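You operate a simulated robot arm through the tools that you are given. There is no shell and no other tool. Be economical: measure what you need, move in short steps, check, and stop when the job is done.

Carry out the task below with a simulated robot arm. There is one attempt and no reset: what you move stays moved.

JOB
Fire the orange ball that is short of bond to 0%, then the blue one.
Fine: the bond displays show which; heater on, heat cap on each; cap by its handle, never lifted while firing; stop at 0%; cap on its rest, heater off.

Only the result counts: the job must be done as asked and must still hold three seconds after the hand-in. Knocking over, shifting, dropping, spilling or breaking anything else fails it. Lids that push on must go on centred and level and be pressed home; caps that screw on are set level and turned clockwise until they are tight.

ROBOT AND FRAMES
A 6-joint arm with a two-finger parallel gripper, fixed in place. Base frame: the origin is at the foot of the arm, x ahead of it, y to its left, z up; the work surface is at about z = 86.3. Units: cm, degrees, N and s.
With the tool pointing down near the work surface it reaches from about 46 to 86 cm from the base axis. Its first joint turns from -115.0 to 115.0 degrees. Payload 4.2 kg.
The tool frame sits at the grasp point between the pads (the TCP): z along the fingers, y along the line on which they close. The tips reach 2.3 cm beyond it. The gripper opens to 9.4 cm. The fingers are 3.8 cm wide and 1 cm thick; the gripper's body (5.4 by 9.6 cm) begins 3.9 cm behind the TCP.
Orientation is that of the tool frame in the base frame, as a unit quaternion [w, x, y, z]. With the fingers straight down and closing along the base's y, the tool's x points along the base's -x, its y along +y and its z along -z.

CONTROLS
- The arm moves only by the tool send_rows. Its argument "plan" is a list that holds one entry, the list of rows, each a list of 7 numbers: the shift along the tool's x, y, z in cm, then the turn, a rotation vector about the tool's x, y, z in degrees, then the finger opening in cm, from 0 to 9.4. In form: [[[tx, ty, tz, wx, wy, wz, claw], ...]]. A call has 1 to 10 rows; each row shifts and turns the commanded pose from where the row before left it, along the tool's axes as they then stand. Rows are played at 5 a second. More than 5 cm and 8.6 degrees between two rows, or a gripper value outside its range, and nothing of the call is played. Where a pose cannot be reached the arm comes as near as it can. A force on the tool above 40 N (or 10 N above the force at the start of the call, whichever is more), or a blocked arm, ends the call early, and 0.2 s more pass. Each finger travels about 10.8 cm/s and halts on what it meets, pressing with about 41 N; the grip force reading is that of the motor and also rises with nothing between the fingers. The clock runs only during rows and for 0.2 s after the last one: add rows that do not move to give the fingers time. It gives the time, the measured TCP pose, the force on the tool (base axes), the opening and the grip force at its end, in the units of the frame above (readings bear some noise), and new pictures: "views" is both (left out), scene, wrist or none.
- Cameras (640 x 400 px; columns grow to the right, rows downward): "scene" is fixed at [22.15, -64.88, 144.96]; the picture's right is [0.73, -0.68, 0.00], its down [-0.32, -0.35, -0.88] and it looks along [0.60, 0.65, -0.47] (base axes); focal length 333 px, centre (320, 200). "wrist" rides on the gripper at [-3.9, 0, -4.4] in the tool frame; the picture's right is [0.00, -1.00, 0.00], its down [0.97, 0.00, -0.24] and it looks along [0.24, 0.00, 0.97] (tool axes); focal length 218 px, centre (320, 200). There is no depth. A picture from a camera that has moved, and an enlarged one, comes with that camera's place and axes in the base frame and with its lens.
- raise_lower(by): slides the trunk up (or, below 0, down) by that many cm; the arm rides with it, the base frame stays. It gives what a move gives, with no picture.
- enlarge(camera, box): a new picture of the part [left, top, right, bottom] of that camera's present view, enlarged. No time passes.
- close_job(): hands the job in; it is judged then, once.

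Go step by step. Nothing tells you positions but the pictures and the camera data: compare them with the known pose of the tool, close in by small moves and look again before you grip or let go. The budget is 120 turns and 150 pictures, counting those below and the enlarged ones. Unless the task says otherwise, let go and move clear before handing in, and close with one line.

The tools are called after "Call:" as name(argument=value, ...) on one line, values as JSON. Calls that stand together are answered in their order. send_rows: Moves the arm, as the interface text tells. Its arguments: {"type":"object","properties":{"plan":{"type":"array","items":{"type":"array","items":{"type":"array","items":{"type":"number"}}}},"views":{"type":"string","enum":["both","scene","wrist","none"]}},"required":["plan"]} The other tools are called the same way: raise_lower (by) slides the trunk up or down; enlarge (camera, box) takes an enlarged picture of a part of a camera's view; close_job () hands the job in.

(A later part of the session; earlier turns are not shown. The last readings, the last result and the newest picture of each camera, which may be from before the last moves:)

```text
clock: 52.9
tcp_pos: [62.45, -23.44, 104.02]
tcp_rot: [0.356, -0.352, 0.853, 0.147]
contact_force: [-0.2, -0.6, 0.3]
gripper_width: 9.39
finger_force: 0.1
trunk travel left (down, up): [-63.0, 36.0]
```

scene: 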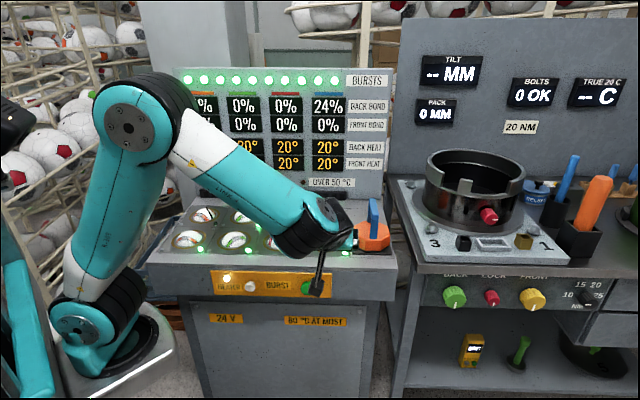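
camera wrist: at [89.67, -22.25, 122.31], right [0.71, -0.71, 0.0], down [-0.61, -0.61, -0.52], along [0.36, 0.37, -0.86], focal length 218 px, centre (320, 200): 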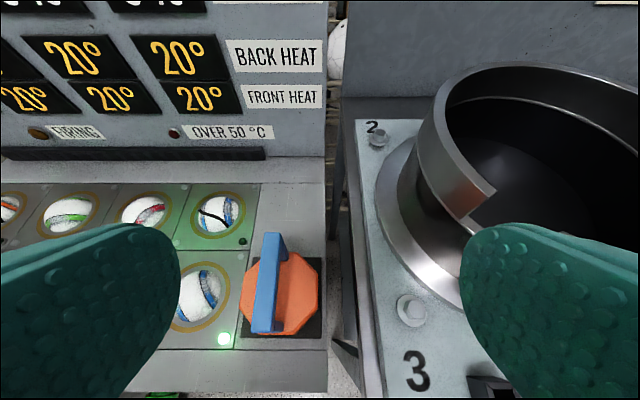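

Call:
send_rows(plan=[[[0, -4.3, 0, 0, 0, 0, 9.4], [0, -4.3, 0, 0, 0, 0, 9.4], [0, -4.3, 0, 0, 0, 0, 9.4], [-3.2, 0, 3.2, 0, 0, 0, 9.4], [-3.2, 0, 3.2, 0, 0, 0, 9.4], [-3.2, 0, 3.2, 0, 0, 0, 9.4], [-3.2, 0, 3.2, 0, 0, 0, 9.4], [0, 0, 0, 0, 0, 0, 9.4]]], views="wrist")

```text
clock: 54.7
tcp_pos: [84.52, -19.79, 104.07]
tcp_rot: [0.356, -0.353, 0.853, 0.147]
contact_force: [0.2, 0.3, 0.6]
gripper_width: 9.39
finger_force: 0.1
trunk travel left (down, up): [-63.0, 36.0]
camera wrist: at [84.3, -20.13, 110.08], right [0.71, -0.71, 0.0], down [-0.6, -0.6, -0.52], along [0.37, 0.37, -0.85], focal length 218 px, centre (320, 200)
```

wrist: 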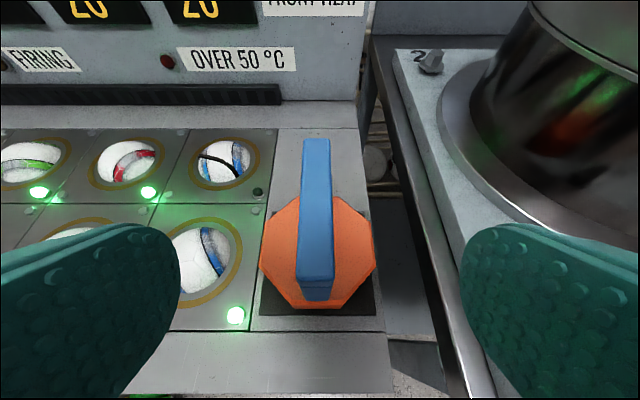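

Call:
send_rows(plan=[[[0, 0.25, 4, 0, 0, 0, 9.4], [0, 0, 3, 0, 0, 0, 9.4], [0, 0, 2.4, 0, 0, 0, 9.4], [0, 0, 0, 0, 0, 0, 9.4]]])

```text
clock: 55.7
tcp_pos: [88.94, -15.15, 97.85]
tcp_rot: [0.358, -0.353, 0.852, 0.146]
contact_force: [-1.4, -4.4, 16.5]
gripper_width: 9.4
finger_force: 0.0
trunk travel left (down, up): [-63.0, 36.0]
camera wrist: at [88.82, -15.44, 103.73], right [0.71, -0.71, 0.0], down [-0.6, -0.6, -0.52], along [0.37, 0.37, -0.85], focal length 218 px, centre (320, 200)
```

scene: 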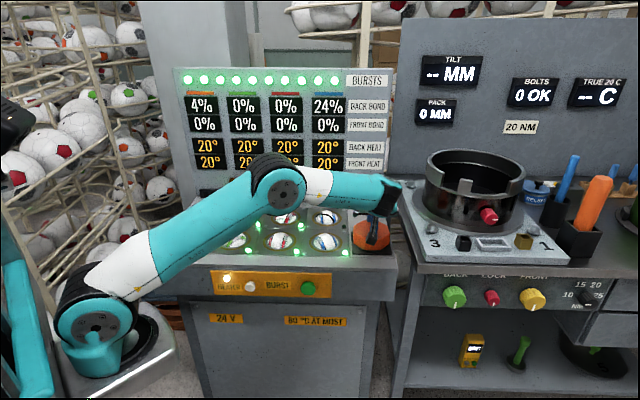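
wrist: 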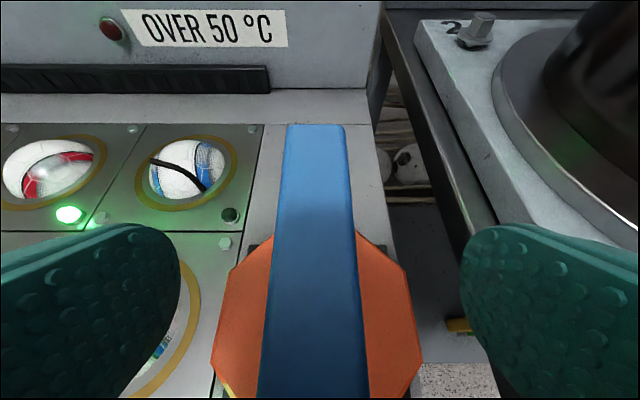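

The gripper body is just touching the bar's near end, so I'll back off 0.9 cm, re-centre, and close.

Call:
send_rows(plan=[[[0, 0.25, -0.9, 0, 0, 0, 9.4], [0, 0, 0, 0, 0, 0, 9.4]]], views="wrist")

```text
clock: 56.3
tcp_pos: [88.37, -15.33, 98.14]
tcp_rot: [0.355, -0.352, 0.853, 0.147]
contact_force: [-0.5, -0.7, 0.2]
gripper_width: 9.41
finger_force: 0.0
trunk travel left (down, up): [-63.0, 36.0]
camera wrist: at [88.28, -15.65, 103.97], right [0.71, -0.71, 0.0], down [-0.6, -0.6, -0.52], along [0.37, 0.37, -0.85], focal length 218 px, centre (320, 200)
```

wrist: 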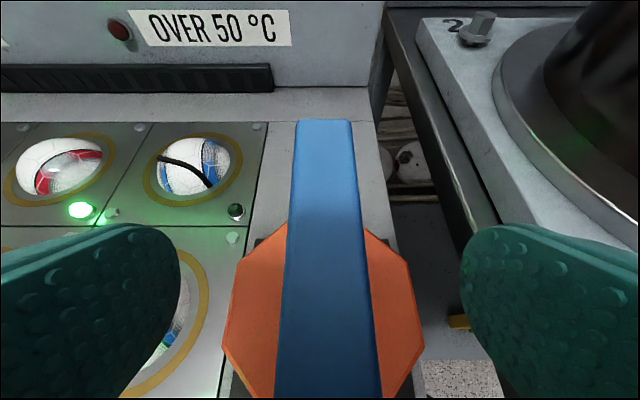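

Call:
send_rows(plan=[[[0, -0.15, 0, 0, 0, 0, 6], [0, 0, 0, 0, 0, 0, 3], [0, 0, 0, 0, 0, 0, 0], [0, 0, 0, 0, 0, 0, 0], [0, 0, 0, 0, 0, 0, 0]]], views="wrist")

```text
clock: 57.5
tcp_pos: [88.64, -15.45, 98.08]
tcp_rot: [0.356, -0.353, 0.853, 0.147]
contact_force: [-2.2, 0.7, -0.9]
gripper_width: 2.0
finger_force: 40.9
trunk travel left (down, up): [-63.0, 36.0]
camera wrist: at [88.38, -15.78, 104.04], right [0.71, -0.71, 0.0], down [-0.6, -0.6, -0.52], along [0.37, 0.37, -0.85], focal length 218 px, centre (320, 200)
```

wrist: 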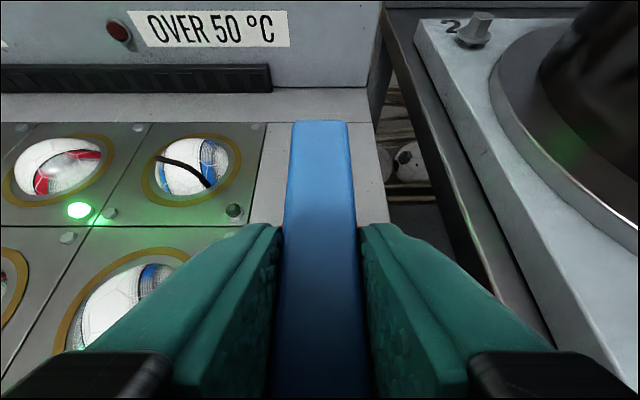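

I have a firm grip at 2.0 cm. Lifting straight up a little and checking.

Call:
send_rows(plan=[[[-0.7, 0, -0.7, 0, 0, 0, 0], [-1.4, 0, -1.4, 0, 0, 0, 0], [-2.1, 0, -2.1, 0, 0, 0, 0], [-2.1, 0, -2.1, 0, 0, 0, 0], [0, 0, 0, 0, 0, 0, 0]]])

```text
clock: 58.7
tcp_pos: [88.56, -15.47, 107.17]
tcp_rot: [0.355, -0.353, 0.853, 0.148]
contact_force: [0.9, -0.1, -7.0]
gripper_width: 1.96
finger_force: 41.0
trunk travel left (down, up): [-63.0, 36.0]
camera wrist: at [88.44, -15.8, 112.97], right [0.71, -0.71, 0.0], down [-0.6, -0.6, -0.52], along [0.37, 0.37, -0.85], focal length 218 px, centre (320, 200)
```

scene: 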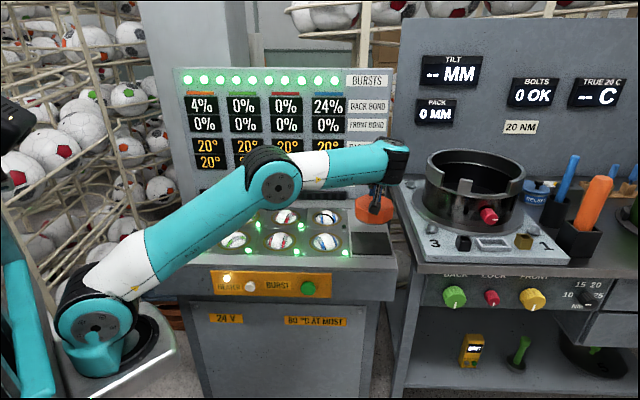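
wrist: 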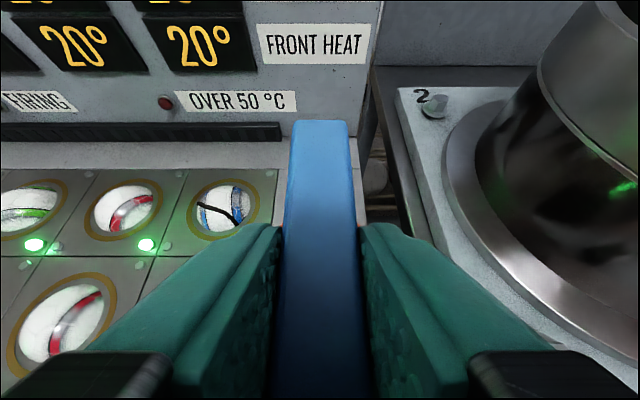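

The cap is lifted and level. I'm carrying it left over the bench toward the orange column.

Call:
send_rows(plan=[[[0, 3, 0, 0, 0, 0, 0], [0, 4.5, 0, 0, 0, 0, 0], [0, 4.5, 0, 0, 0, 0, 0], [0, 4.5, 0, 0, 0, 0, 0], [0, 4.5, 0, 0, 0, 0, 0], [-2.9, 0, 2.9, 0, 0, 0, 0], [-2.9, 0, 2.9, 0, 0, 0, 0], [0, 4.5, 0, 0, 0, 0, 0], [0, 4.5, 0, 0, 0, 0, 0], [0, 3, 0, 0, 0, 0, 0]]])

```text
clock: 60.9
tcp_pos: [71.19, 13.61, 106.98]
tcp_rot: [0.356, -0.353, 0.853, 0.147]
contact_force: [0.8, -0.9, -7.6]
gripper_width: 1.98
finger_force: 41.6
trunk travel left (down, up): [-63.0, 36.0]
camera wrist: at [71.03, 13.26, 112.94], right [0.71, -0.71, 0.0], down [-0.6, -0.6, -0.52], along [0.37, 0.37, -0.85], focal length 218 px, centre (320, 200)
```

scene: 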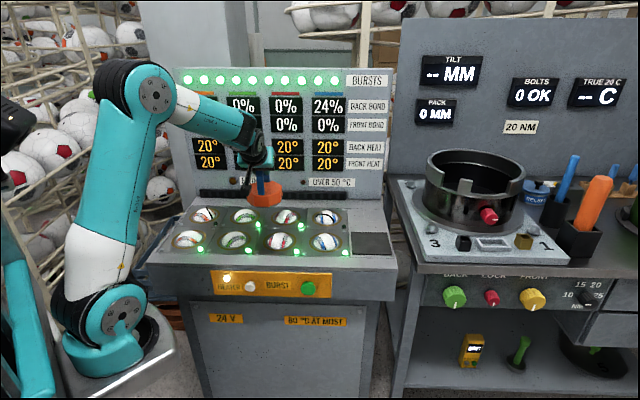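
wrist: 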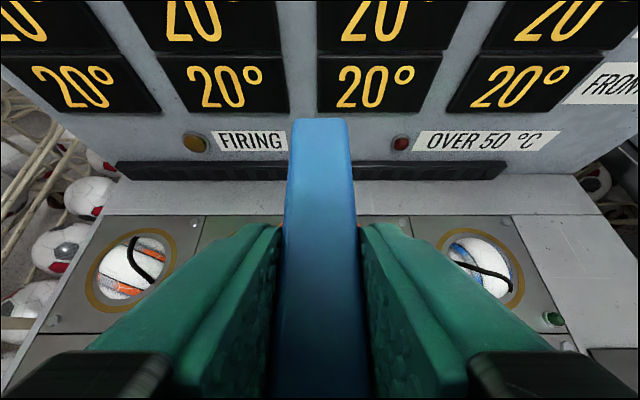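

Call:
enlarge(camera="wrist", box=[40, 200, 240, 325])

Call:
enlarge(camera="wrist", box=[400, 200, 600, 325])

Call:
enlarge(camera="scene", box=[160, 190, 400, 270])

```text
3.20 times, centred on (140, 262) of wrist
camera zoom: at [71.03, 13.26, 112.94], right [0.71, -0.71, 0.0], down [-0.6, -0.6, -0.52], along [0.37, 0.37, -0.85], focal length 698 px, centre (896, 0)
```

zoom: 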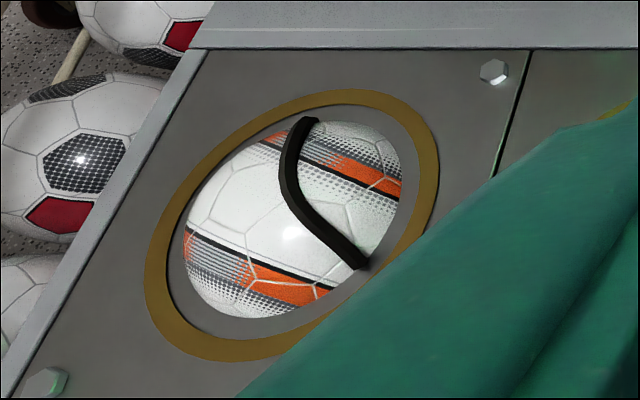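

```text
3.20 times, centred on (500, 262) of wrist
camera zoom: at [71.03, 13.26, 112.94], right [0.71, -0.71, 0.0], down [-0.6, -0.6, -0.52], along [0.37, 0.37, -0.85], focal length 698 px, centre (-256, 0)
```

zoom: 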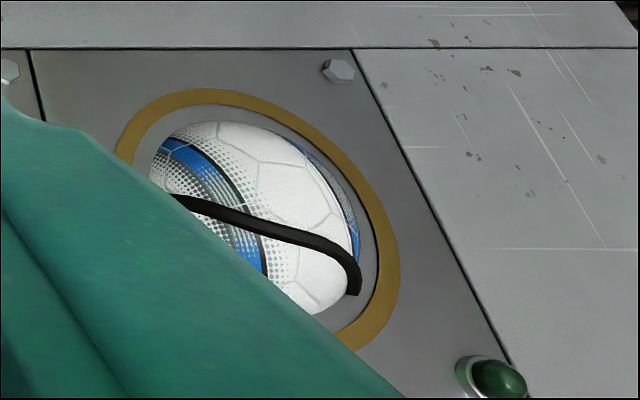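

```text
2.67 times, centred on (280, 230) of scene
camera zoom: at [22.15, -64.88, 144.96], right [0.73, -0.68, 0.0], down [-0.32, -0.35, -0.88], along [0.6, 0.65, -0.47], focal length 889 px, centre (427, 120)
```

zoom: 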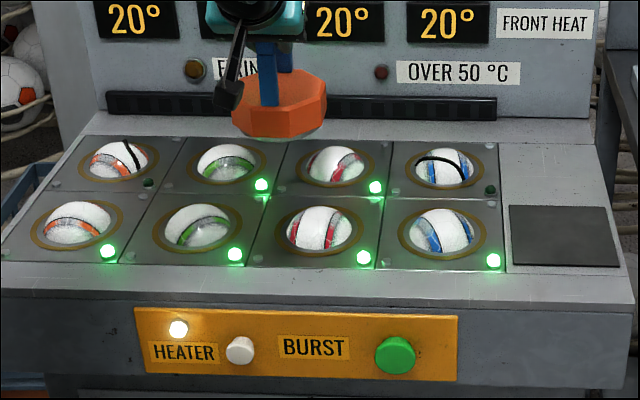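

Ring centres measured: orange at h≈66.35, l≈-18.4 and blue at h≈66.4, l≈-60.1. The cap centre sits about 0.55 cm ahead of the TCP. Moving above the orange ring.

Call:
send_rows(plan=[[[0, 3.3, 0, 0, 0, 0, 0], [0, 4.5, 0, 0, 0, 0, 0], [0, 4.5, 0, 0, 0, 0, 0], [0, 4.5, 0, 0, 0, 0, 0], [-1.4, 3.0, 1.4, 0, 0, 0, 0], [-1.4, 1.5, 1.4, 0, 0, 0, 0], [-1.34, 1.0, 1.34, 0, 0, 0, 0], [0, 0, 0, 0, 0, 0, 0]]])

```text
clock: 62.7
tcp_pos: [59.39, 33.57, 107.06]
tcp_rot: [0.356, -0.353, 0.852, 0.148]
contact_force: [-0.1, -0.3, -7.2]
gripper_width: 1.97
finger_force: 41.1
trunk travel left (down, up): [-63.0, 36.0]
camera wrist: at [59.22, 33.22, 112.93], right [0.71, -0.71, 0.0], down [-0.6, -0.6, -0.52], along [0.37, 0.37, -0.85], focal length 218 px, centre (320, 200)
```

scene: 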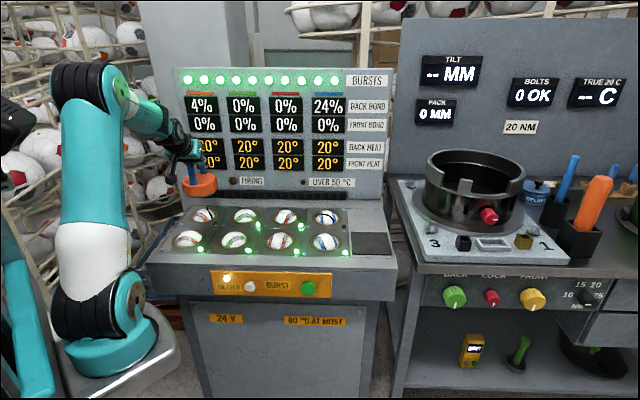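
wrist: 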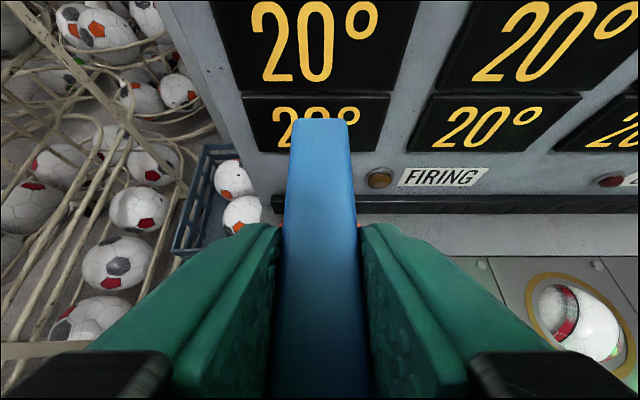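

Call:
send_rows(plan=[[[2.1, -0.1, 2.1, 0, 0, 0, 0], [1.4, 0, 1.4, 0, 0, 0, 0], [0.7, 0, 0.7, 0, 0, 0, 0], [0, 0, 0, 0, 0, 0, 0]]], views="none")

Call:
enlarge(camera="scene", box=[150, 170, 310, 270])

```text
clock: 63.7
tcp_pos: [59.6, 33.52, 100.96]
tcp_rot: [0.356, -0.353, 0.853, 0.148]
contact_force: [0.4, -0.2, -6.3]
gripper_width: 2.0
finger_force: 40.9
trunk travel left (down, up): [-63.0, 36.0]
```

```text
4.00 times, centred on (230, 220) of scene
camera zoom: at [22.15, -64.88, 144.96], right [0.73, -0.68, 0.0], down [-0.32, -0.35, -0.88], along [0.6, 0.65, -0.47], focal length 1333 px, centre (680, 120)
```

zoom: 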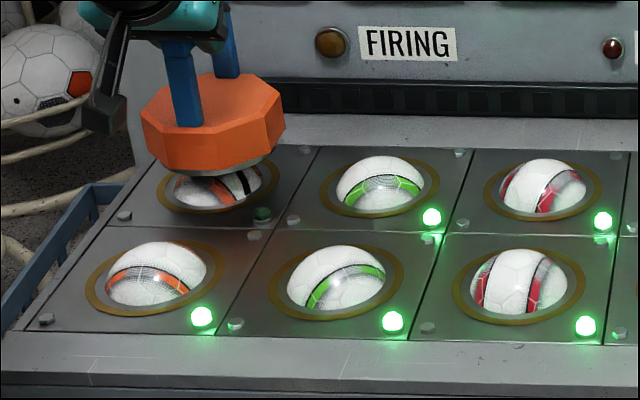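

Call:
send_rows(plan=[[[0.5, 0, 0.5, 0, 0, 0, 0], [0.5, 0, 0.5, 0, 0, 0, 0], [0.35, 0, 0.35, 0, 0, 0, 0], [0.25, 0, 0.25, 0, 0, 0, 0], [0, 0, 0, 0, 0, 0, 0]]], views="none")

Call:
enlarge(camera="scene", box=[150, 170, 310, 270])

```text
clock: 64.9
tcp_pos: [59.54, 33.43, 98.86]
tcp_rot: [0.355, -0.353, 0.853, 0.147]
contact_force: [-0.5, 0.0, -6.4]
gripper_width: 1.98
finger_force: 40.8
trunk travel left (down, up): [-63.0, 36.0]
```

```text
4.00 times, centred on (230, 220) of scene
camera zoom: at [22.15, -64.88, 144.96], right [0.73, -0.68, 0.0], down [-0.32, -0.35, -0.88], along [0.6, 0.65, -0.47], focal length 1333 px, centre (680, 120)
```

zoom: 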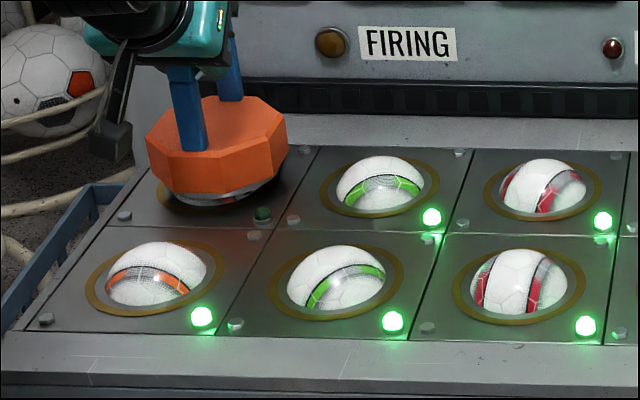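

Call:
send_rows(plan=[[[0.2, 0, 0.2, 0, 0, 0, 0], [0.15, 0, 0.15, 0, 0, 0, 0], [0.15, 0, 0.15, 0, 0, 0, 0], [0, 0, 0, 0, 0, 0, 0]]], views="none")

```text
clock: 65.9
tcp_pos: [59.43, 33.43, 98.17]
tcp_rot: [0.355, -0.353, 0.853, 0.147]
contact_force: [-0.7, 0.1, -7.9]
gripper_width: 1.99
finger_force: 40.6
trunk travel left (down, up): [-63.0, 36.0]
```

Call:
send_rows(plan=[[[0.12, 0, 0.12, 0, 0, 0, 0], [0.12, 0, 0.12, 0, 0, 0, 0], [0, 0, 0, 0, 0, 0, 0]]], views="none")

Call:
enlarge(camera="scene", box=[150, 170, 310, 270])

```text
clock: 66.7
tcp_pos: [59.48, 33.52, 97.71]
tcp_rot: [0.355, -0.354, 0.853, 0.147]
contact_force: [-0.8, 0.7, -6.6]
gripper_width: 1.98
finger_force: 40.7
trunk travel left (down, up): [-63.0, 36.0]
```

```text
4.00 times, centred on (230, 220) of scene
camera zoom: at [22.15, -64.88, 144.96], right [0.73, -0.68, 0.0], down [-0.32, -0.35, -0.88], along [0.6, 0.65, -0.47], focal length 1333 px, centre (680, 120)
```

zoom: 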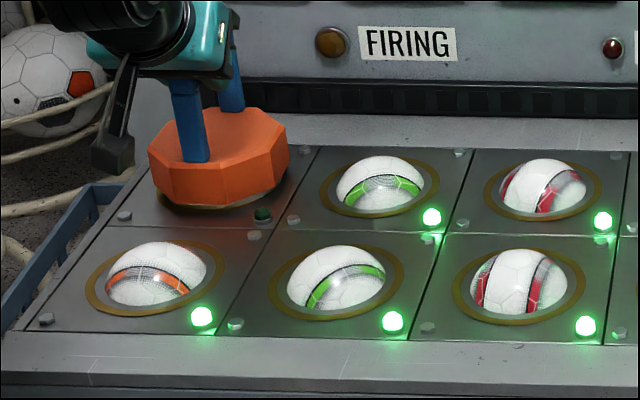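

Call:
send_rows(plan=[[[0.12, 0.2, 0.12, 0, 0, 0, 0], [0.12, 0, 0.12, 0, 0, 0, 0], [0.12, 0, 0.12, 0, 0, 0, 0], [0, 0, 0, 0, 0, 0, 0]]], views="none")

```text
clock: 67.7
tcp_pos: [59.31, 33.72, 97.66]
tcp_rot: [0.36, -0.351, 0.851, 0.149]
contact_force: [3.0, -2.7, 28.7]
gripper_width: 1.91
finger_force: 41.5
trunk travel left (down, up): [-63.0, 36.0]
```

Seated contact at z≈97.65. Easing the pressure and checking before release.

Call:
send_rows(plan=[[[-0.17, 0, -0.17, 0, 0, 0, 0], [0, 0, 0, 0, 0, 0, 0]]], views="wrist")

Call:
enlarge(camera="scene", box=[150, 170, 310, 270])

```text
clock: 68.3
tcp_pos: [59.42, 33.55, 97.58]
tcp_rot: [0.356, -0.353, 0.852, 0.148]
contact_force: [5.7, 3.4, 15.4]
gripper_width: 2.01
finger_force: 41.3
trunk travel left (down, up): [-63.0, 36.0]
camera wrist: at [59.22, 33.35, 103.51], right [0.71, -0.71, 0.0], down [-0.6, -0.6, -0.52], along [0.37, 0.37, -0.85], focal length 218 px, centre (320, 200)
```

wrist: 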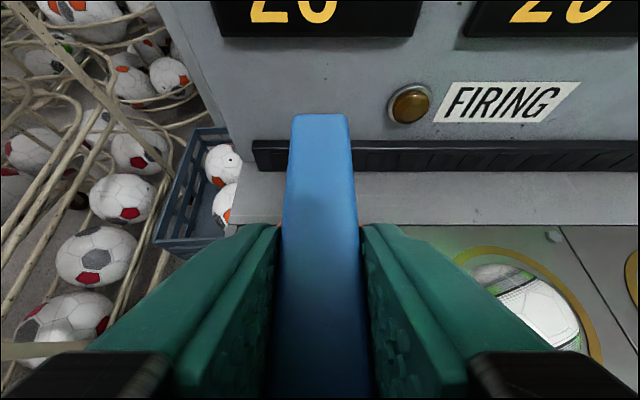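

```text
4.00 times, centred on (230, 220) of scene
camera zoom: at [22.15, -64.88, 144.96], right [0.73, -0.68, 0.0], down [-0.32, -0.35, -0.88], along [0.6, 0.65, -0.47], focal length 1333 px, centre (680, 120)
```

zoom: 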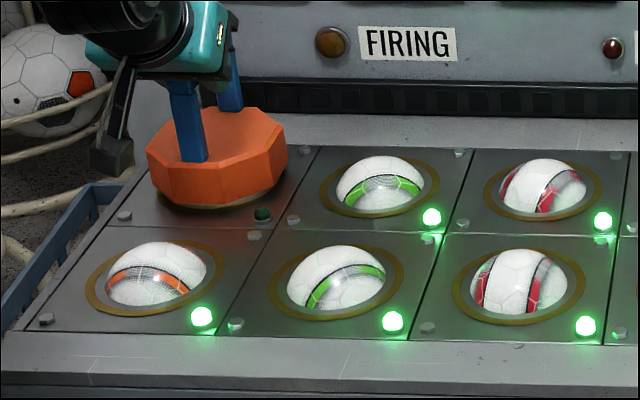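

Call:
send_rows(plan=[[[-0.1, 0, -0.1, 0, 0, 0, 0], [0, 0, 0, 0, 0, 0, 4], [0, 0, 0, 0, 0, 0, 7], [0, 0, 0, 0, 0, 0, 7], [0, 0, -3, 0, 0, 0, 7], [0, 0, -4, 0, 0, 0, 7], [-1.4, 0, -2.8, 0, 0, 0, 7], [0, 0, 0, 0, 0, 0, 7]]])

Call:
enlarge(camera="scene", box=[150, 170, 310, 270])

```text
clock: 70.1
tcp_pos: [55.17, 29.25, 105.47]
tcp_rot: [0.356, -0.353, 0.853, 0.147]
contact_force: [-0.9, 0.7, -0.2]
gripper_width: 7.01
finger_force: 0.1
trunk travel left (down, up): [-63.0, 36.0]
camera wrist: at [55.04, 29.02, 111.39], right [0.71, -0.71, 0.0], down [-0.6, -0.6, -0.52], along [0.37, 0.37, -0.85], focal length 218 px, centre (320, 200)
```

scene: 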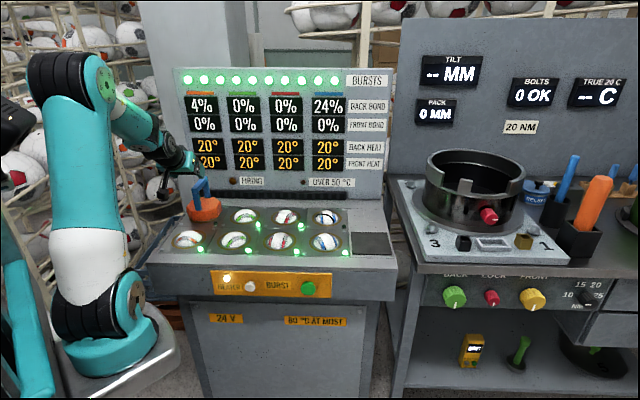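
wrist: 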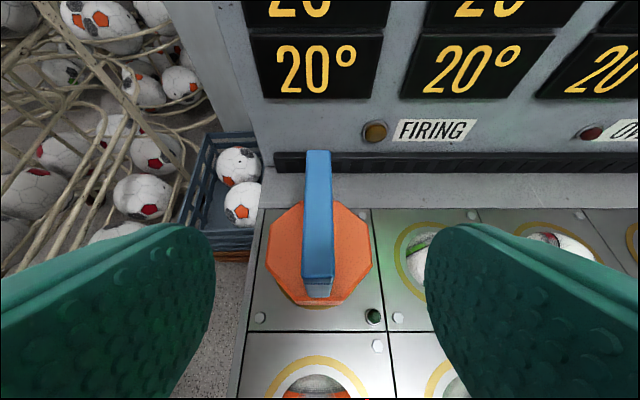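

```text
4.00 times, centred on (230, 220) of scene
camera zoom: at [22.15, -64.88, 144.96], right [0.73, -0.68, 0.0], down [-0.32, -0.35, -0.88], along [0.6, 0.65, -0.47], focal length 1333 px, centre (680, 120)
```

zoom: 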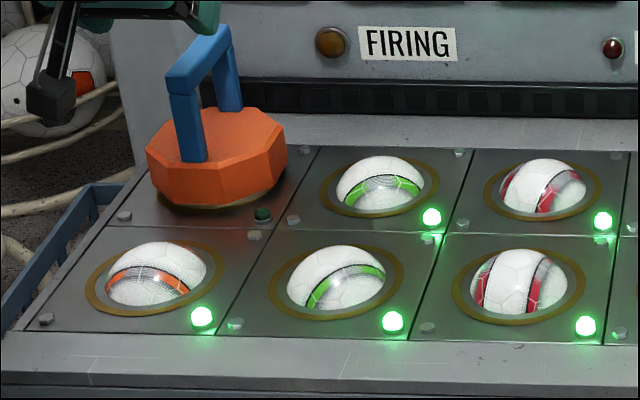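

The cap sits level on the back orange cup. Now going to the green BURST button with closed fingers.

Call:
send_rows(plan=[[[0, -4.5, 0, 0, 0, 0, 0], [0, -4.5, 0, 0, 0, 0, 0], [0, -4.5, 0, 0, 0, 0, 0], [0, -4.5, 0, 0, 0, 0, 0], [0, -4.5, 0, 0, 0, 0, 0], [0, -4.5, 0, 0, 0, 0, 0], [0, -4.5, 0, 0, 0, 0, 0], [0, -4.5, 0, 0, 0, 0, 0], [3.1, 0, -3.1, 0, 0, 0, 0], [3.1, 0, -3.1, 0, 0, 0, 0]]], views="none")

Call:
send_rows(plan=[[[3.1, 0, -3.1, 0, 0, 0, 0], [3.1, 0, -3.1, 0, 0, 0, 0], [3.1, 0, -3.1, 0, 0, 0, 0], [3.1, 0, -3.1, 0, 0, 0, 0], [3.3, 0, 3.3, 0, 0, 0, 0], [3.3, 0, 3.3, 0, 0, 0, 0], [3.3, 0, 3.3, 0, 0, 0, 0], [3.3, 0, 3.3, 0, 0, 0, 0], [0, 0, 0, 0, 0, 0, 0]]], views="wrist")

```text
clock: 72.3
tcp_pos: [74.52, -2.16, 105.31]
tcp_rot: [0.356, -0.353, 0.852, 0.147]
contact_force: [0.4, 0.2, -1.2]
gripper_width: 0.0
finger_force: 41.5
trunk travel left (down, up): [-63.0, 36.0]
```

```text
clock: 74.3
tcp_pos: [61.93, -14.38, 86.73]
tcp_rot: [0.356, -0.353, 0.853, 0.147]
contact_force: [1.0, -0.2, 0.9]
gripper_width: 0.03
finger_force: 40.8
trunk travel left (down, up): [-63.0, 36.0]
camera wrist: at [61.74, -14.66, 92.62], right [0.71, -0.71, 0.0], down [-0.6, -0.6, -0.52], along [0.37, 0.37, -0.85], focal length 218 px, centre (320, 200)
```

wrist: 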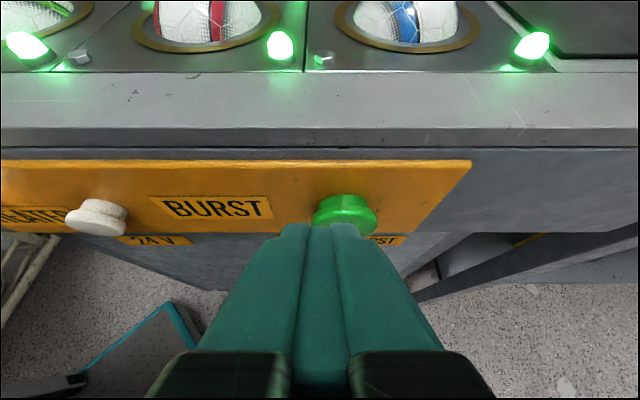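

Call:
send_rows(plan=[[[0.5, -1.4, -0.5, 0, 0, 0, 0], [2.0, 0, 2.0, 0, 0, 0, 0], [1.9, 0, 1.9, 0, 0, 0, 0], [0, 0, 0, 0, 0, 0, 0]]], views="wrist")

```text
clock: 75.3
tcp_pos: [62.56, -15.87, 81.33]
tcp_rot: [0.356, -0.353, 0.853, 0.147]
contact_force: [-0.3, 0.0, -0.1]
gripper_width: 0.02
finger_force: 40.9
trunk travel left (down, up): [-63.0, 36.0]
camera wrist: at [62.37, -16.18, 87.23], right [0.71, -0.71, 0.0], down [-0.6, -0.6, -0.52], along [0.37, 0.37, -0.85], focal length 218 px, centre (320, 200)
```

wrist: 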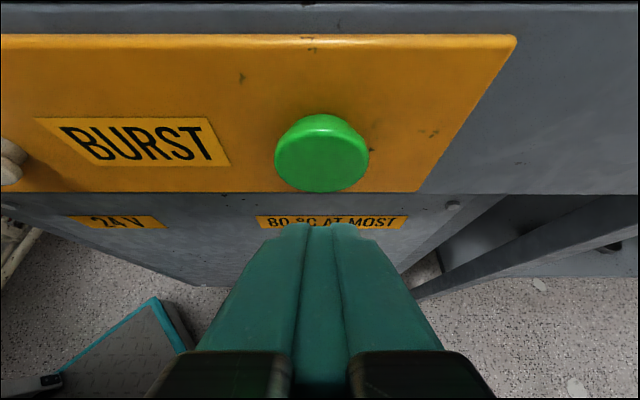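

Call:
send_rows(plan=[[[-1.0, 0, 1.0, 0, 0, 0, 0], [-1.0, 0, 1.0, 0, 0, 0, 0], [0, 0, 0, 0, 0, 0, 0]]], views="none")

Call:
send_rows(plan=[[[-0.25, 0, 0.25, 0, 0, 0, 0], [-0.25, 0, 0.25, 0, 0, 0, 0], [-0.25, 0, 0.25, 0, 0, 0, 0], [0.7, 0, -0.7, 0, 0, 0, 0]]])

```text
clock: 76.1
tcp_pos: [64.48, -13.91, 81.33]
tcp_rot: [0.356, -0.353, 0.853, 0.146]
contact_force: [0.7, 0.0, -0.5]
gripper_width: 0.0
finger_force: 41.5
trunk travel left (down, up): [-63.0, 36.0]
```

```text
clock: 77.1
tcp_pos: [64.6, -14.05, 81.26]
tcp_rot: [0.356, -0.353, 0.853, 0.147]
contact_force: [0.2, -0.8, 0.5]
gripper_width: 0.02
finger_force: 41.2
trunk travel left (down, up): [-63.0, 36.0]
camera wrist: at [64.45, -14.3, 87.24], right [0.71, -0.71, 0.0], down [-0.6, -0.6, -0.52], along [0.37, 0.37, -0.85], focal length 218 px, centre (320, 200)
```

scene: 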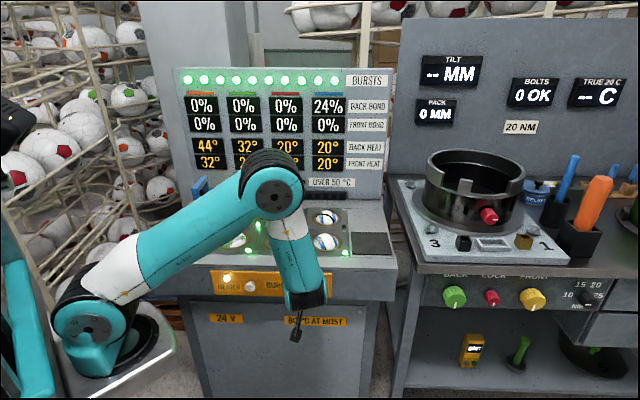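
wrist: 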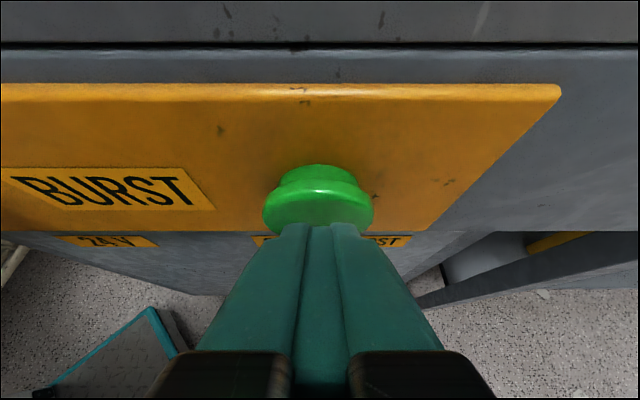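

Orange now reads 0%, with heat 44° on it and 32° on its neighbours. Looking closely.

Call:
enlarge(camera="scene", box=[175, 65, 385, 196])

```text
3.05 times, centred on (280, 130) of scene
camera zoom: at [22.15, -64.88, 144.96], right [0.73, -0.68, 0.0], down [-0.32, -0.35, -0.88], along [0.6, 0.65, -0.47], focal length 1016 px, centre (442, 412)
```

zoom: 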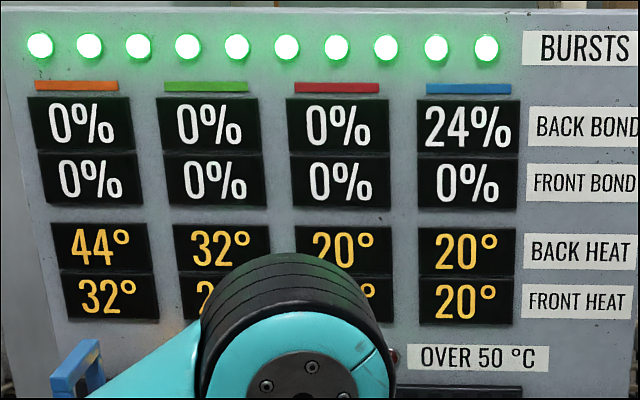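

Call:
send_rows(plan=[[[2.1, 0, -2.1, 0, 0, 0, 0], [-3.3, 0, -3.3, 0, 0, 0, 0], [-3.3, 0, -3.3, 0, 0, 0, 0], [-3.3, 0, -3.3, 0, 0, 0, 0], [-3.3, 0, -3.3, 0, 0, 0, 0], [-3.3, 0, -3.3, 0, 0, 0, 0], [0, 0, 0, 0, 0, 0, 0]]])

Call:
enlarge(camera="scene", box=[175, 65, 385, 196])

```text
clock: 78.7
tcp_pos: [62.18, -16.07, 104.44]
tcp_rot: [0.356, -0.353, 0.853, 0.148]
contact_force: [0.1, 0.7, -0.3]
gripper_width: 0.01
finger_force: 41.3
trunk travel left (down, up): [-63.0, 36.0]
camera wrist: at [62.14, -16.29, 110.38], right [0.71, -0.71, 0.0], down [-0.6, -0.6, -0.52], along [0.37, 0.37, -0.85], focal length 218 px, centre (320, 200)
```

scene: 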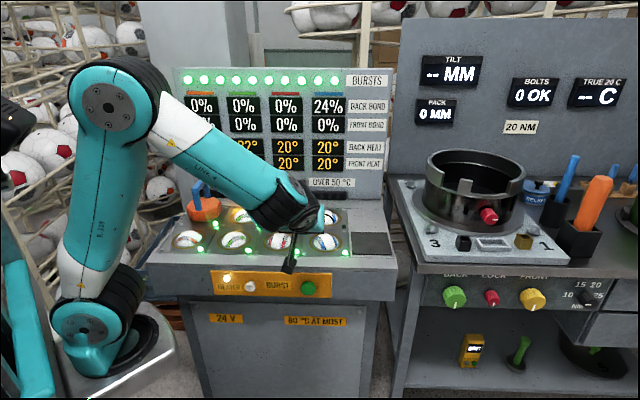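
wrist: 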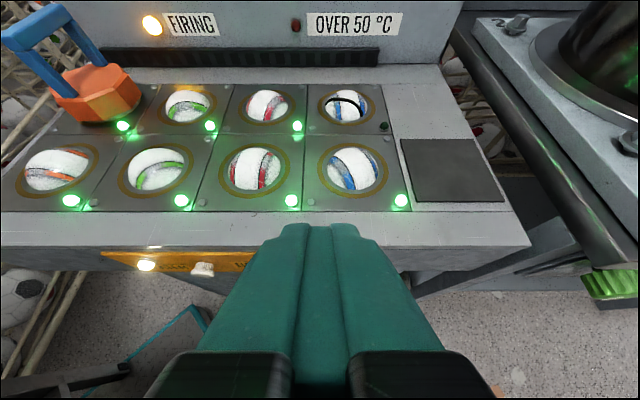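

```text
3.05 times, centred on (280, 130) of scene
camera zoom: at [22.15, -64.88, 144.96], right [0.73, -0.68, 0.0], down [-0.32, -0.35, -0.88], along [0.6, 0.65, -0.47], focal length 1016 px, centre (442, 412)
```

zoom: 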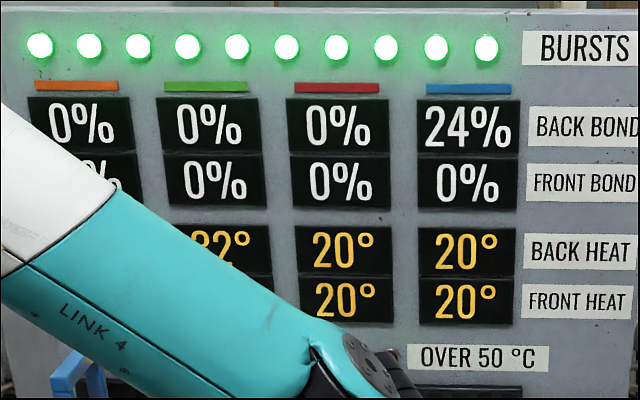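

The FIRING lamp is lit and orange's lamp is green. I'm waiting for firing to end before touching the cap.

Call:
send_rows(plan=[[[0, 0, 0, 0, 0, 0, 9.4], [0, 0, 0, 0, 0, 0, 9.4], [0, 0, 0, 0, 0, 0, 9.4], [0, 0, 0, 0, 0, 0, 9.4], [0, 0, 0, 0, 0, 0, 9.4], [0, 0, 0, 0, 0, 0, 9.4], [0, 0, 0, 0, 0, 0, 9.4], [0, 0, 0, 0, 0, 0, 9.4], [0, 0, 0, 0, 0, 0, 9.4], [0, 0, 0, 0, 0, 0, 9.4]]])

```text
clock: 80.9
tcp_pos: [62.39, -15.93, 104.39]
tcp_rot: [0.357, -0.353, 0.852, 0.148]
contact_force: [0.4, 0.1, 0.3]
gripper_width: 9.42
finger_force: 0.1
trunk travel left (down, up): [-63.0, 36.0]
camera wrist: at [62.15, -16.29, 110.35], right [0.71, -0.71, 0.0], down [-0.6, -0.6, -0.52], along [0.37, 0.37, -0.85], focal length 218 px, centre (320, 200)
```

scene: 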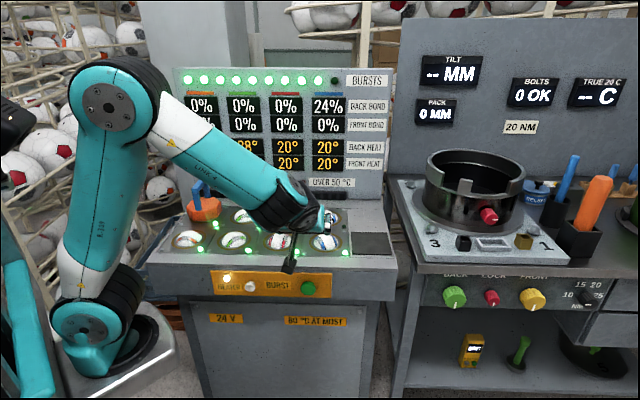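
wrist: 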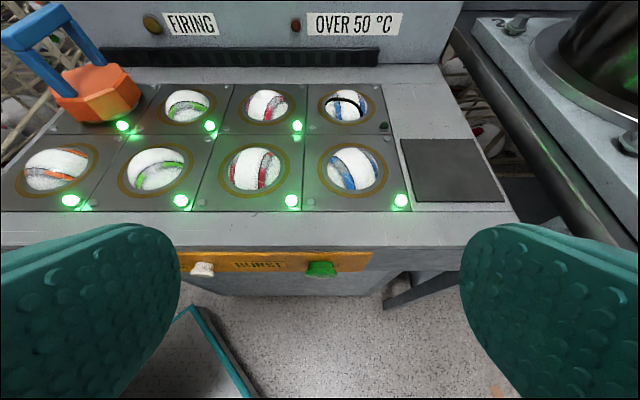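

Firing has ended, with nine bursts left and orange at 0%. I'm going back to fetch the cap.

Call:
send_rows(plan=[[[-3.4, 0, 2.5, 0, 0, 0, 9.4], [-3.16, 0, 3.16, 0, 0, 0, 9.4], [-3.16, 0, 3.16, 0, 0, 0, 9.4], [-3.16, 0, 3.16, 0, 0, 0, 9.4], [-3.16, 0, 3.16, 0, 0, 0, 9.4], [-3.3, 0, 3.3, 0, 0, 0, 9.4], [0, 4.6, 0, 0, 0, 0, 9.4], [0, 4.6, 0, 0, 0, 0, 9.4], [0, 4.6, 0, 0, 0, 0, 9.4], [0, 4.6, 0, 0, 0, 0, 9.4]]], views="none")

Call:
send_rows(plan=[[[0, 4.6, 0, 0, 0, 0, 9.4], [0, 4.6, 0, 0, 0, 0, 9.4], [0, 4.6, 0, 0, 0, 0, 9.4], [0, 4.5, 0, 0, 0, 0, 9.4], [0, 0, 0, 0, 0, 0, 9.4]]], views="wrist")

```text
clock: 83.1
tcp_pos: [68.12, 15.39, 105.3]
tcp_rot: [0.356, -0.352, 0.853, 0.147]
contact_force: [0.7, -0.1, 0.5]
gripper_width: 9.38
finger_force: 0.0
trunk travel left (down, up): [-63.0, 36.0]
```

```text
clock: 84.3
tcp_pos: [55.36, 28.73, 105.43]
tcp_rot: [0.355, -0.354, 0.853, 0.147]
contact_force: [-0.4, 1.0, -0.6]
gripper_width: 9.42
finger_force: 0.1
trunk travel left (down, up): [-63.0, 36.0]
camera wrist: at [55.23, 28.43, 111.33], right [0.71, -0.71, 0.0], down [-0.6, -0.6, -0.52], along [0.37, 0.37, -0.85], focal length 218 px, centre (320, 200)
```

wrist: 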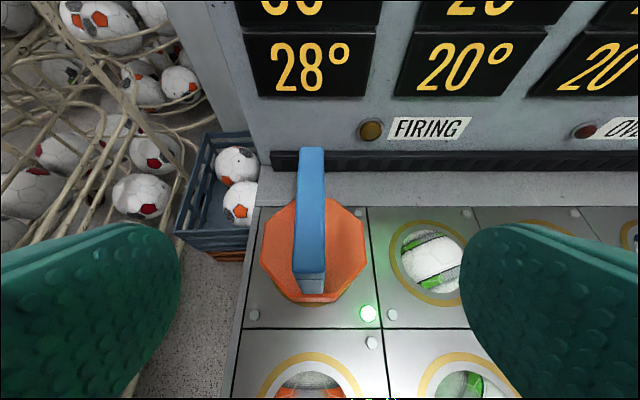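

Call:
send_rows(plan=[[[1.0, 0.55, 3, 0, 0, 0, 9.4], [0, 0, 4, 0, 0, 0, 9.4], [0, 0, 2.75, 0, 0, 0, 9.4], [0, 0, 0, 0, 0, 0, 9.4]]], views="wrist")

```text
clock: 85.3
tcp_pos: [59.52, 33.7, 97.91]
tcp_rot: [0.355, -0.354, 0.852, 0.148]
contact_force: [0.7, -0.1, -0.2]
gripper_width: 9.4
finger_force: 0.1
trunk travel left (down, up): [-63.0, 36.0]
camera wrist: at [59.29, 33.35, 103.81], right [0.71, -0.71, 0.0], down [-0.6, -0.6, -0.52], along [0.37, 0.37, -0.85], focal length 218 px, centre (320, 200)
```

wrist: 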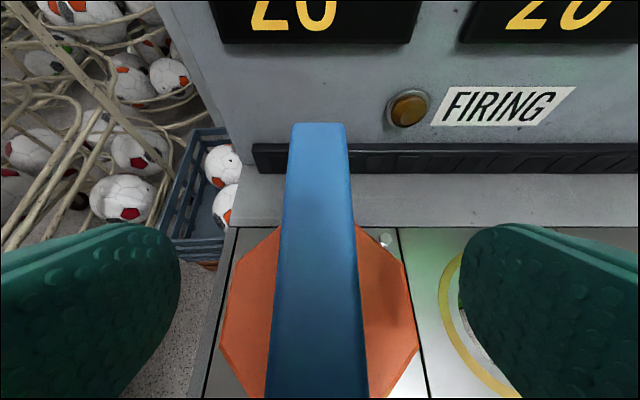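

FIRING is off and the bar is centred. Closing and lifting.

Call:
send_rows(plan=[[[0, 0, 0, 0, 0, 0, 5], [0, 0, 0, 0, 0, 0, 0], [0, 0, 0, 0, 0, 0, 0], [0, 0, 0, 0, 0, 0, 0], [-0.7, 0, -0.7, 0, 0, 0, 0], [-1.4, 0, -1.4, 0, 0, 0, 0], [-2.1, 0, -2.1, 0, 0, 0, 0], [-2.1, 0, -2.1, 0, 0, 0, 0], [0, 0, 0, 0, 0, 0, 0]]])

```text
clock: 87.3
tcp_pos: [59.27, 33.56, 106.76]
tcp_rot: [0.355, -0.353, 0.853, 0.147]
contact_force: [1.2, -0.2, -7.0]
gripper_width: 2.0
finger_force: 40.8
trunk travel left (down, up): [-63.0, 36.0]
camera wrist: at [59.13, 33.3, 112.69], right [0.71, -0.71, 0.0], down [-0.6, -0.6, -0.52], along [0.37, 0.37, -0.85], focal length 218 px, centre (320, 200)
```

scene: 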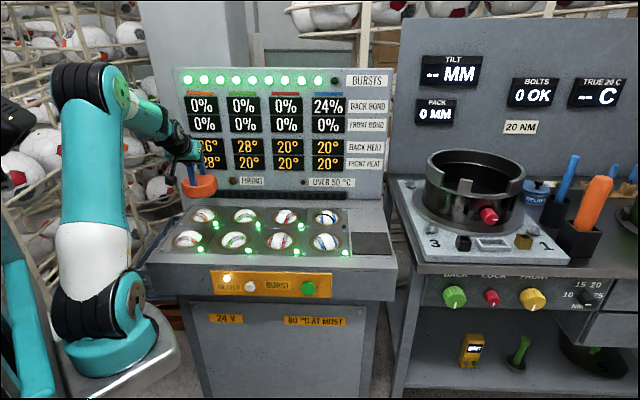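
wrist: 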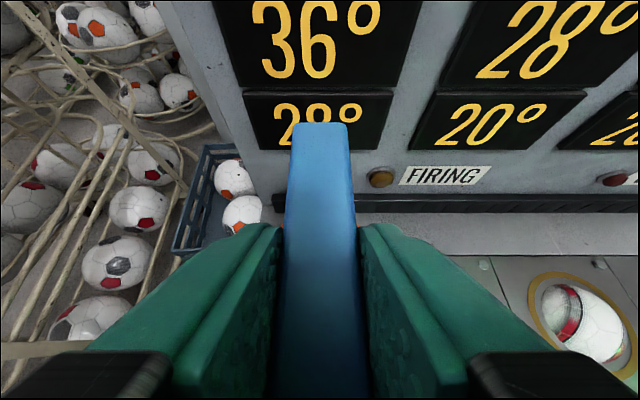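

Orange is done. Carrying the cap 41.85 cm right to the back blue cup.

Call:
send_rows(plan=[[[0, -3, 0, 0, 0, 0, 0], [0, -4.6, 0, 0, 0, 0, 0], [0, -4.6, 0, 0, 0, 0, 0], [0, -4.6, 0, 0, 0, 0, 0], [0, -4.6, 0, 0, 0, 0, 0], [0, -4.6, 0, 0, 0, 0, 0], [0, -4.6, 0, 0, 0, 0, 0], [0, -4.6, 0, 0, 0, 0, 0], [0, -4.6, 0, 0, 0, 0, 0], [0, -2.05, 0, 0, 0, 0, 0]]])

```text
clock: 89.5
tcp_pos: [88.96, 3.73, 106.5]
tcp_rot: [0.355, -0.353, 0.853, 0.147]
contact_force: [0.0, -0.3, -7.1]
gripper_width: 1.98
finger_force: 40.7
trunk travel left (down, up): [-63.0, 36.0]
camera wrist: at [88.87, 3.44, 112.4], right [0.71, -0.71, 0.0], down [-0.6, -0.6, -0.52], along [0.37, 0.37, -0.85], focal length 218 px, centre (320, 200)
```

scene: 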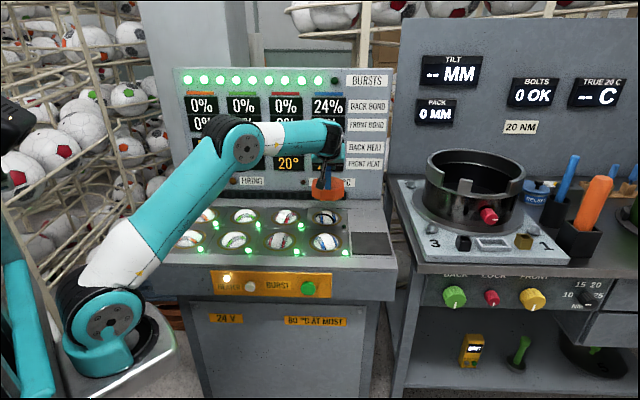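
wrist: 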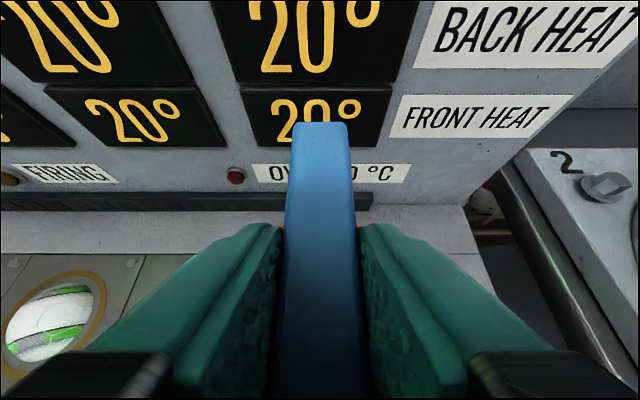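

Call:
send_rows(plan=[[[2.0, 0.2, 2.2, 0, 0, 0, 0], [2.1, 0, 2.1, 0, 0, 0, 0], [0.7, 0, 0.7, 0, 0, 0, 0], [0.35, 0, 0.35, 0, 0, 0, 0], [0, 0, 0, 0, 0, 0, 0]]], views="none")

Call:
enlarge(camera="scene", box=[250, 170, 410, 270])

```text
clock: 90.7
tcp_pos: [88.99, 3.92, 99.26]
tcp_rot: [0.356, -0.353, 0.853, 0.148]
contact_force: [-0.2, -0.7, -7.0]
gripper_width: 2.0
finger_force: 41.1
trunk travel left (down, up): [-63.0, 36.0]
```

```text
4.00 times, centred on (330, 220) of scene
camera zoom: at [22.15, -64.88, 144.96], right [0.73, -0.68, 0.0], down [-0.32, -0.35, -0.88], along [0.6, 0.65, -0.47], focal length 1333 px, centre (280, 120)
```

zoom: 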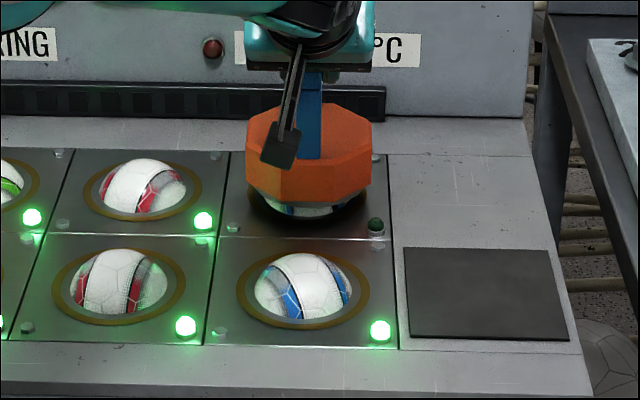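

Call:
send_rows(plan=[[[0.35, 0, 0.35, 0, 0, 0, 0], [0.3, 0, 0.3, 0, 0, 0, 0], [0.15, 0, 0.15, 0, 0, 0, 0], [0.1, 0, 0.1, 0, 0, 0, 0], [0, 0, 0, 0, 0, 0, 0]]], views="none")

Call:
enlarge(camera="scene", box=[290, 180, 370, 230])

```text
clock: 91.9
tcp_pos: [88.98, 4.08, 97.87]
tcp_rot: [0.355, -0.353, 0.853, 0.147]
contact_force: [0.7, 1.1, -6.3]
gripper_width: 1.97
finger_force: 40.5
trunk travel left (down, up): [-63.0, 36.0]
```

```text
8.00 times, centred on (330, 205) of scene
camera zoom: at [22.15, -64.88, 144.96], right [0.73, -0.68, 0.0], down [-0.32, -0.35, -0.88], along [0.6, 0.65, -0.47], focal length 2667 px, centre (240, 160)
```

zoom: 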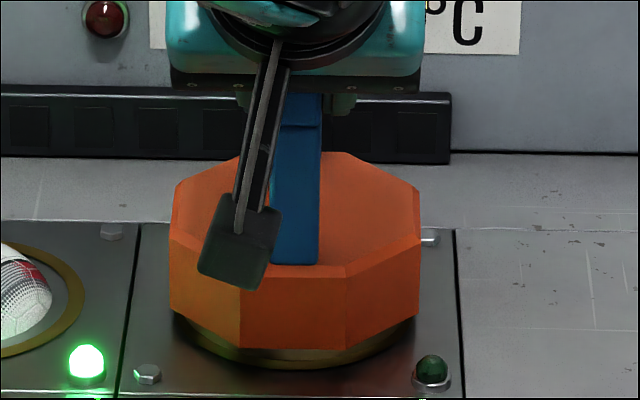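

Call:
send_rows(plan=[[[0.1, 0, 0.1, 0, 0, 0, 0], [0.1, 0, 0.1, 0, 0, 0, 0], [0.08, 0, 0.08, 0, 0, 0, 0], [0, 0, 0, 0, 0, 0, 0]]], views="none")

```text
clock: 92.9
tcp_pos: [88.99, 4.12, 97.87]
tcp_rot: [0.359, -0.353, 0.851, 0.146]
contact_force: [0.8, -5.0, 19.3]
gripper_width: 1.97
finger_force: 40.9
trunk travel left (down, up): [-63.0, 36.0]
```

Seated. I'll ease up, release, and retreat along the tool axis, keeping within reach.

Call:
send_rows(plan=[[[-0.17, 0, -0.17, 0, 0, 0, 0], [0, 0, 0, 0, 0, 0, 4], [0, 0, 0, 0, 0, 0, 7], [0, 0, 0, 0, 0, 0, 7], [0, 0, -3, 0, 0, 0, 7], [0, 0, -4, 0, 0, 0, 7], [-1.4, 0, -2.8, 0, 0, 0, 7], [0, 0, 0, 0, 0, 0, 7]]])

Call:
enlarge(camera="scene", box=[250, 170, 410, 270])

```text
clock: 94.7
tcp_pos: [84.82, -0.19, 105.69]
tcp_rot: [0.356, -0.353, 0.852, 0.148]
contact_force: [0.9, -0.2, -0.1]
gripper_width: 7.0
finger_force: 0.0
trunk travel left (down, up): [-63.0, 36.0]
camera wrist: at [84.68, -0.49, 111.61], right [0.71, -0.71, 0.0], down [-0.6, -0.6, -0.52], along [0.37, 0.37, -0.85], focal length 218 px, centre (320, 200)
```

scene: 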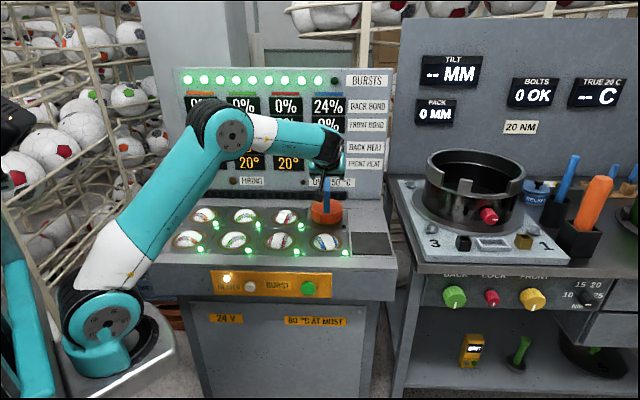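
wrist: 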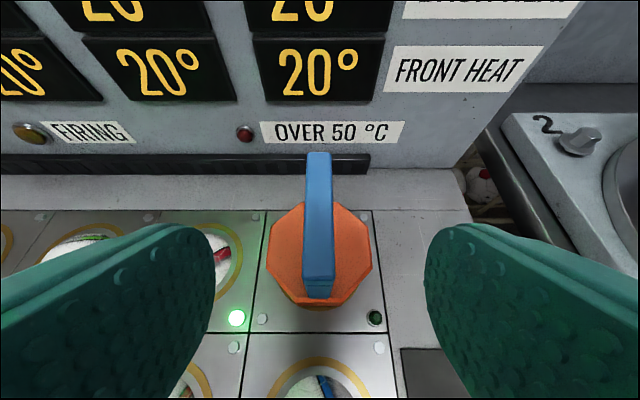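

```text
4.00 times, centred on (330, 220) of scene
camera zoom: at [22.15, -64.88, 144.96], right [0.73, -0.68, 0.0], down [-0.32, -0.35, -0.88], along [0.6, 0.65, -0.47], focal length 1333 px, centre (280, 120)
```

zoom: 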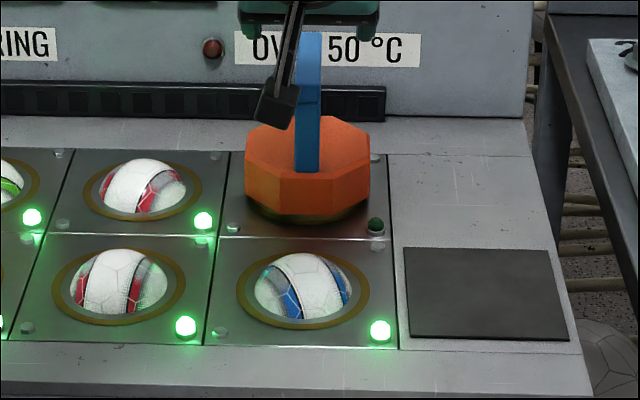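

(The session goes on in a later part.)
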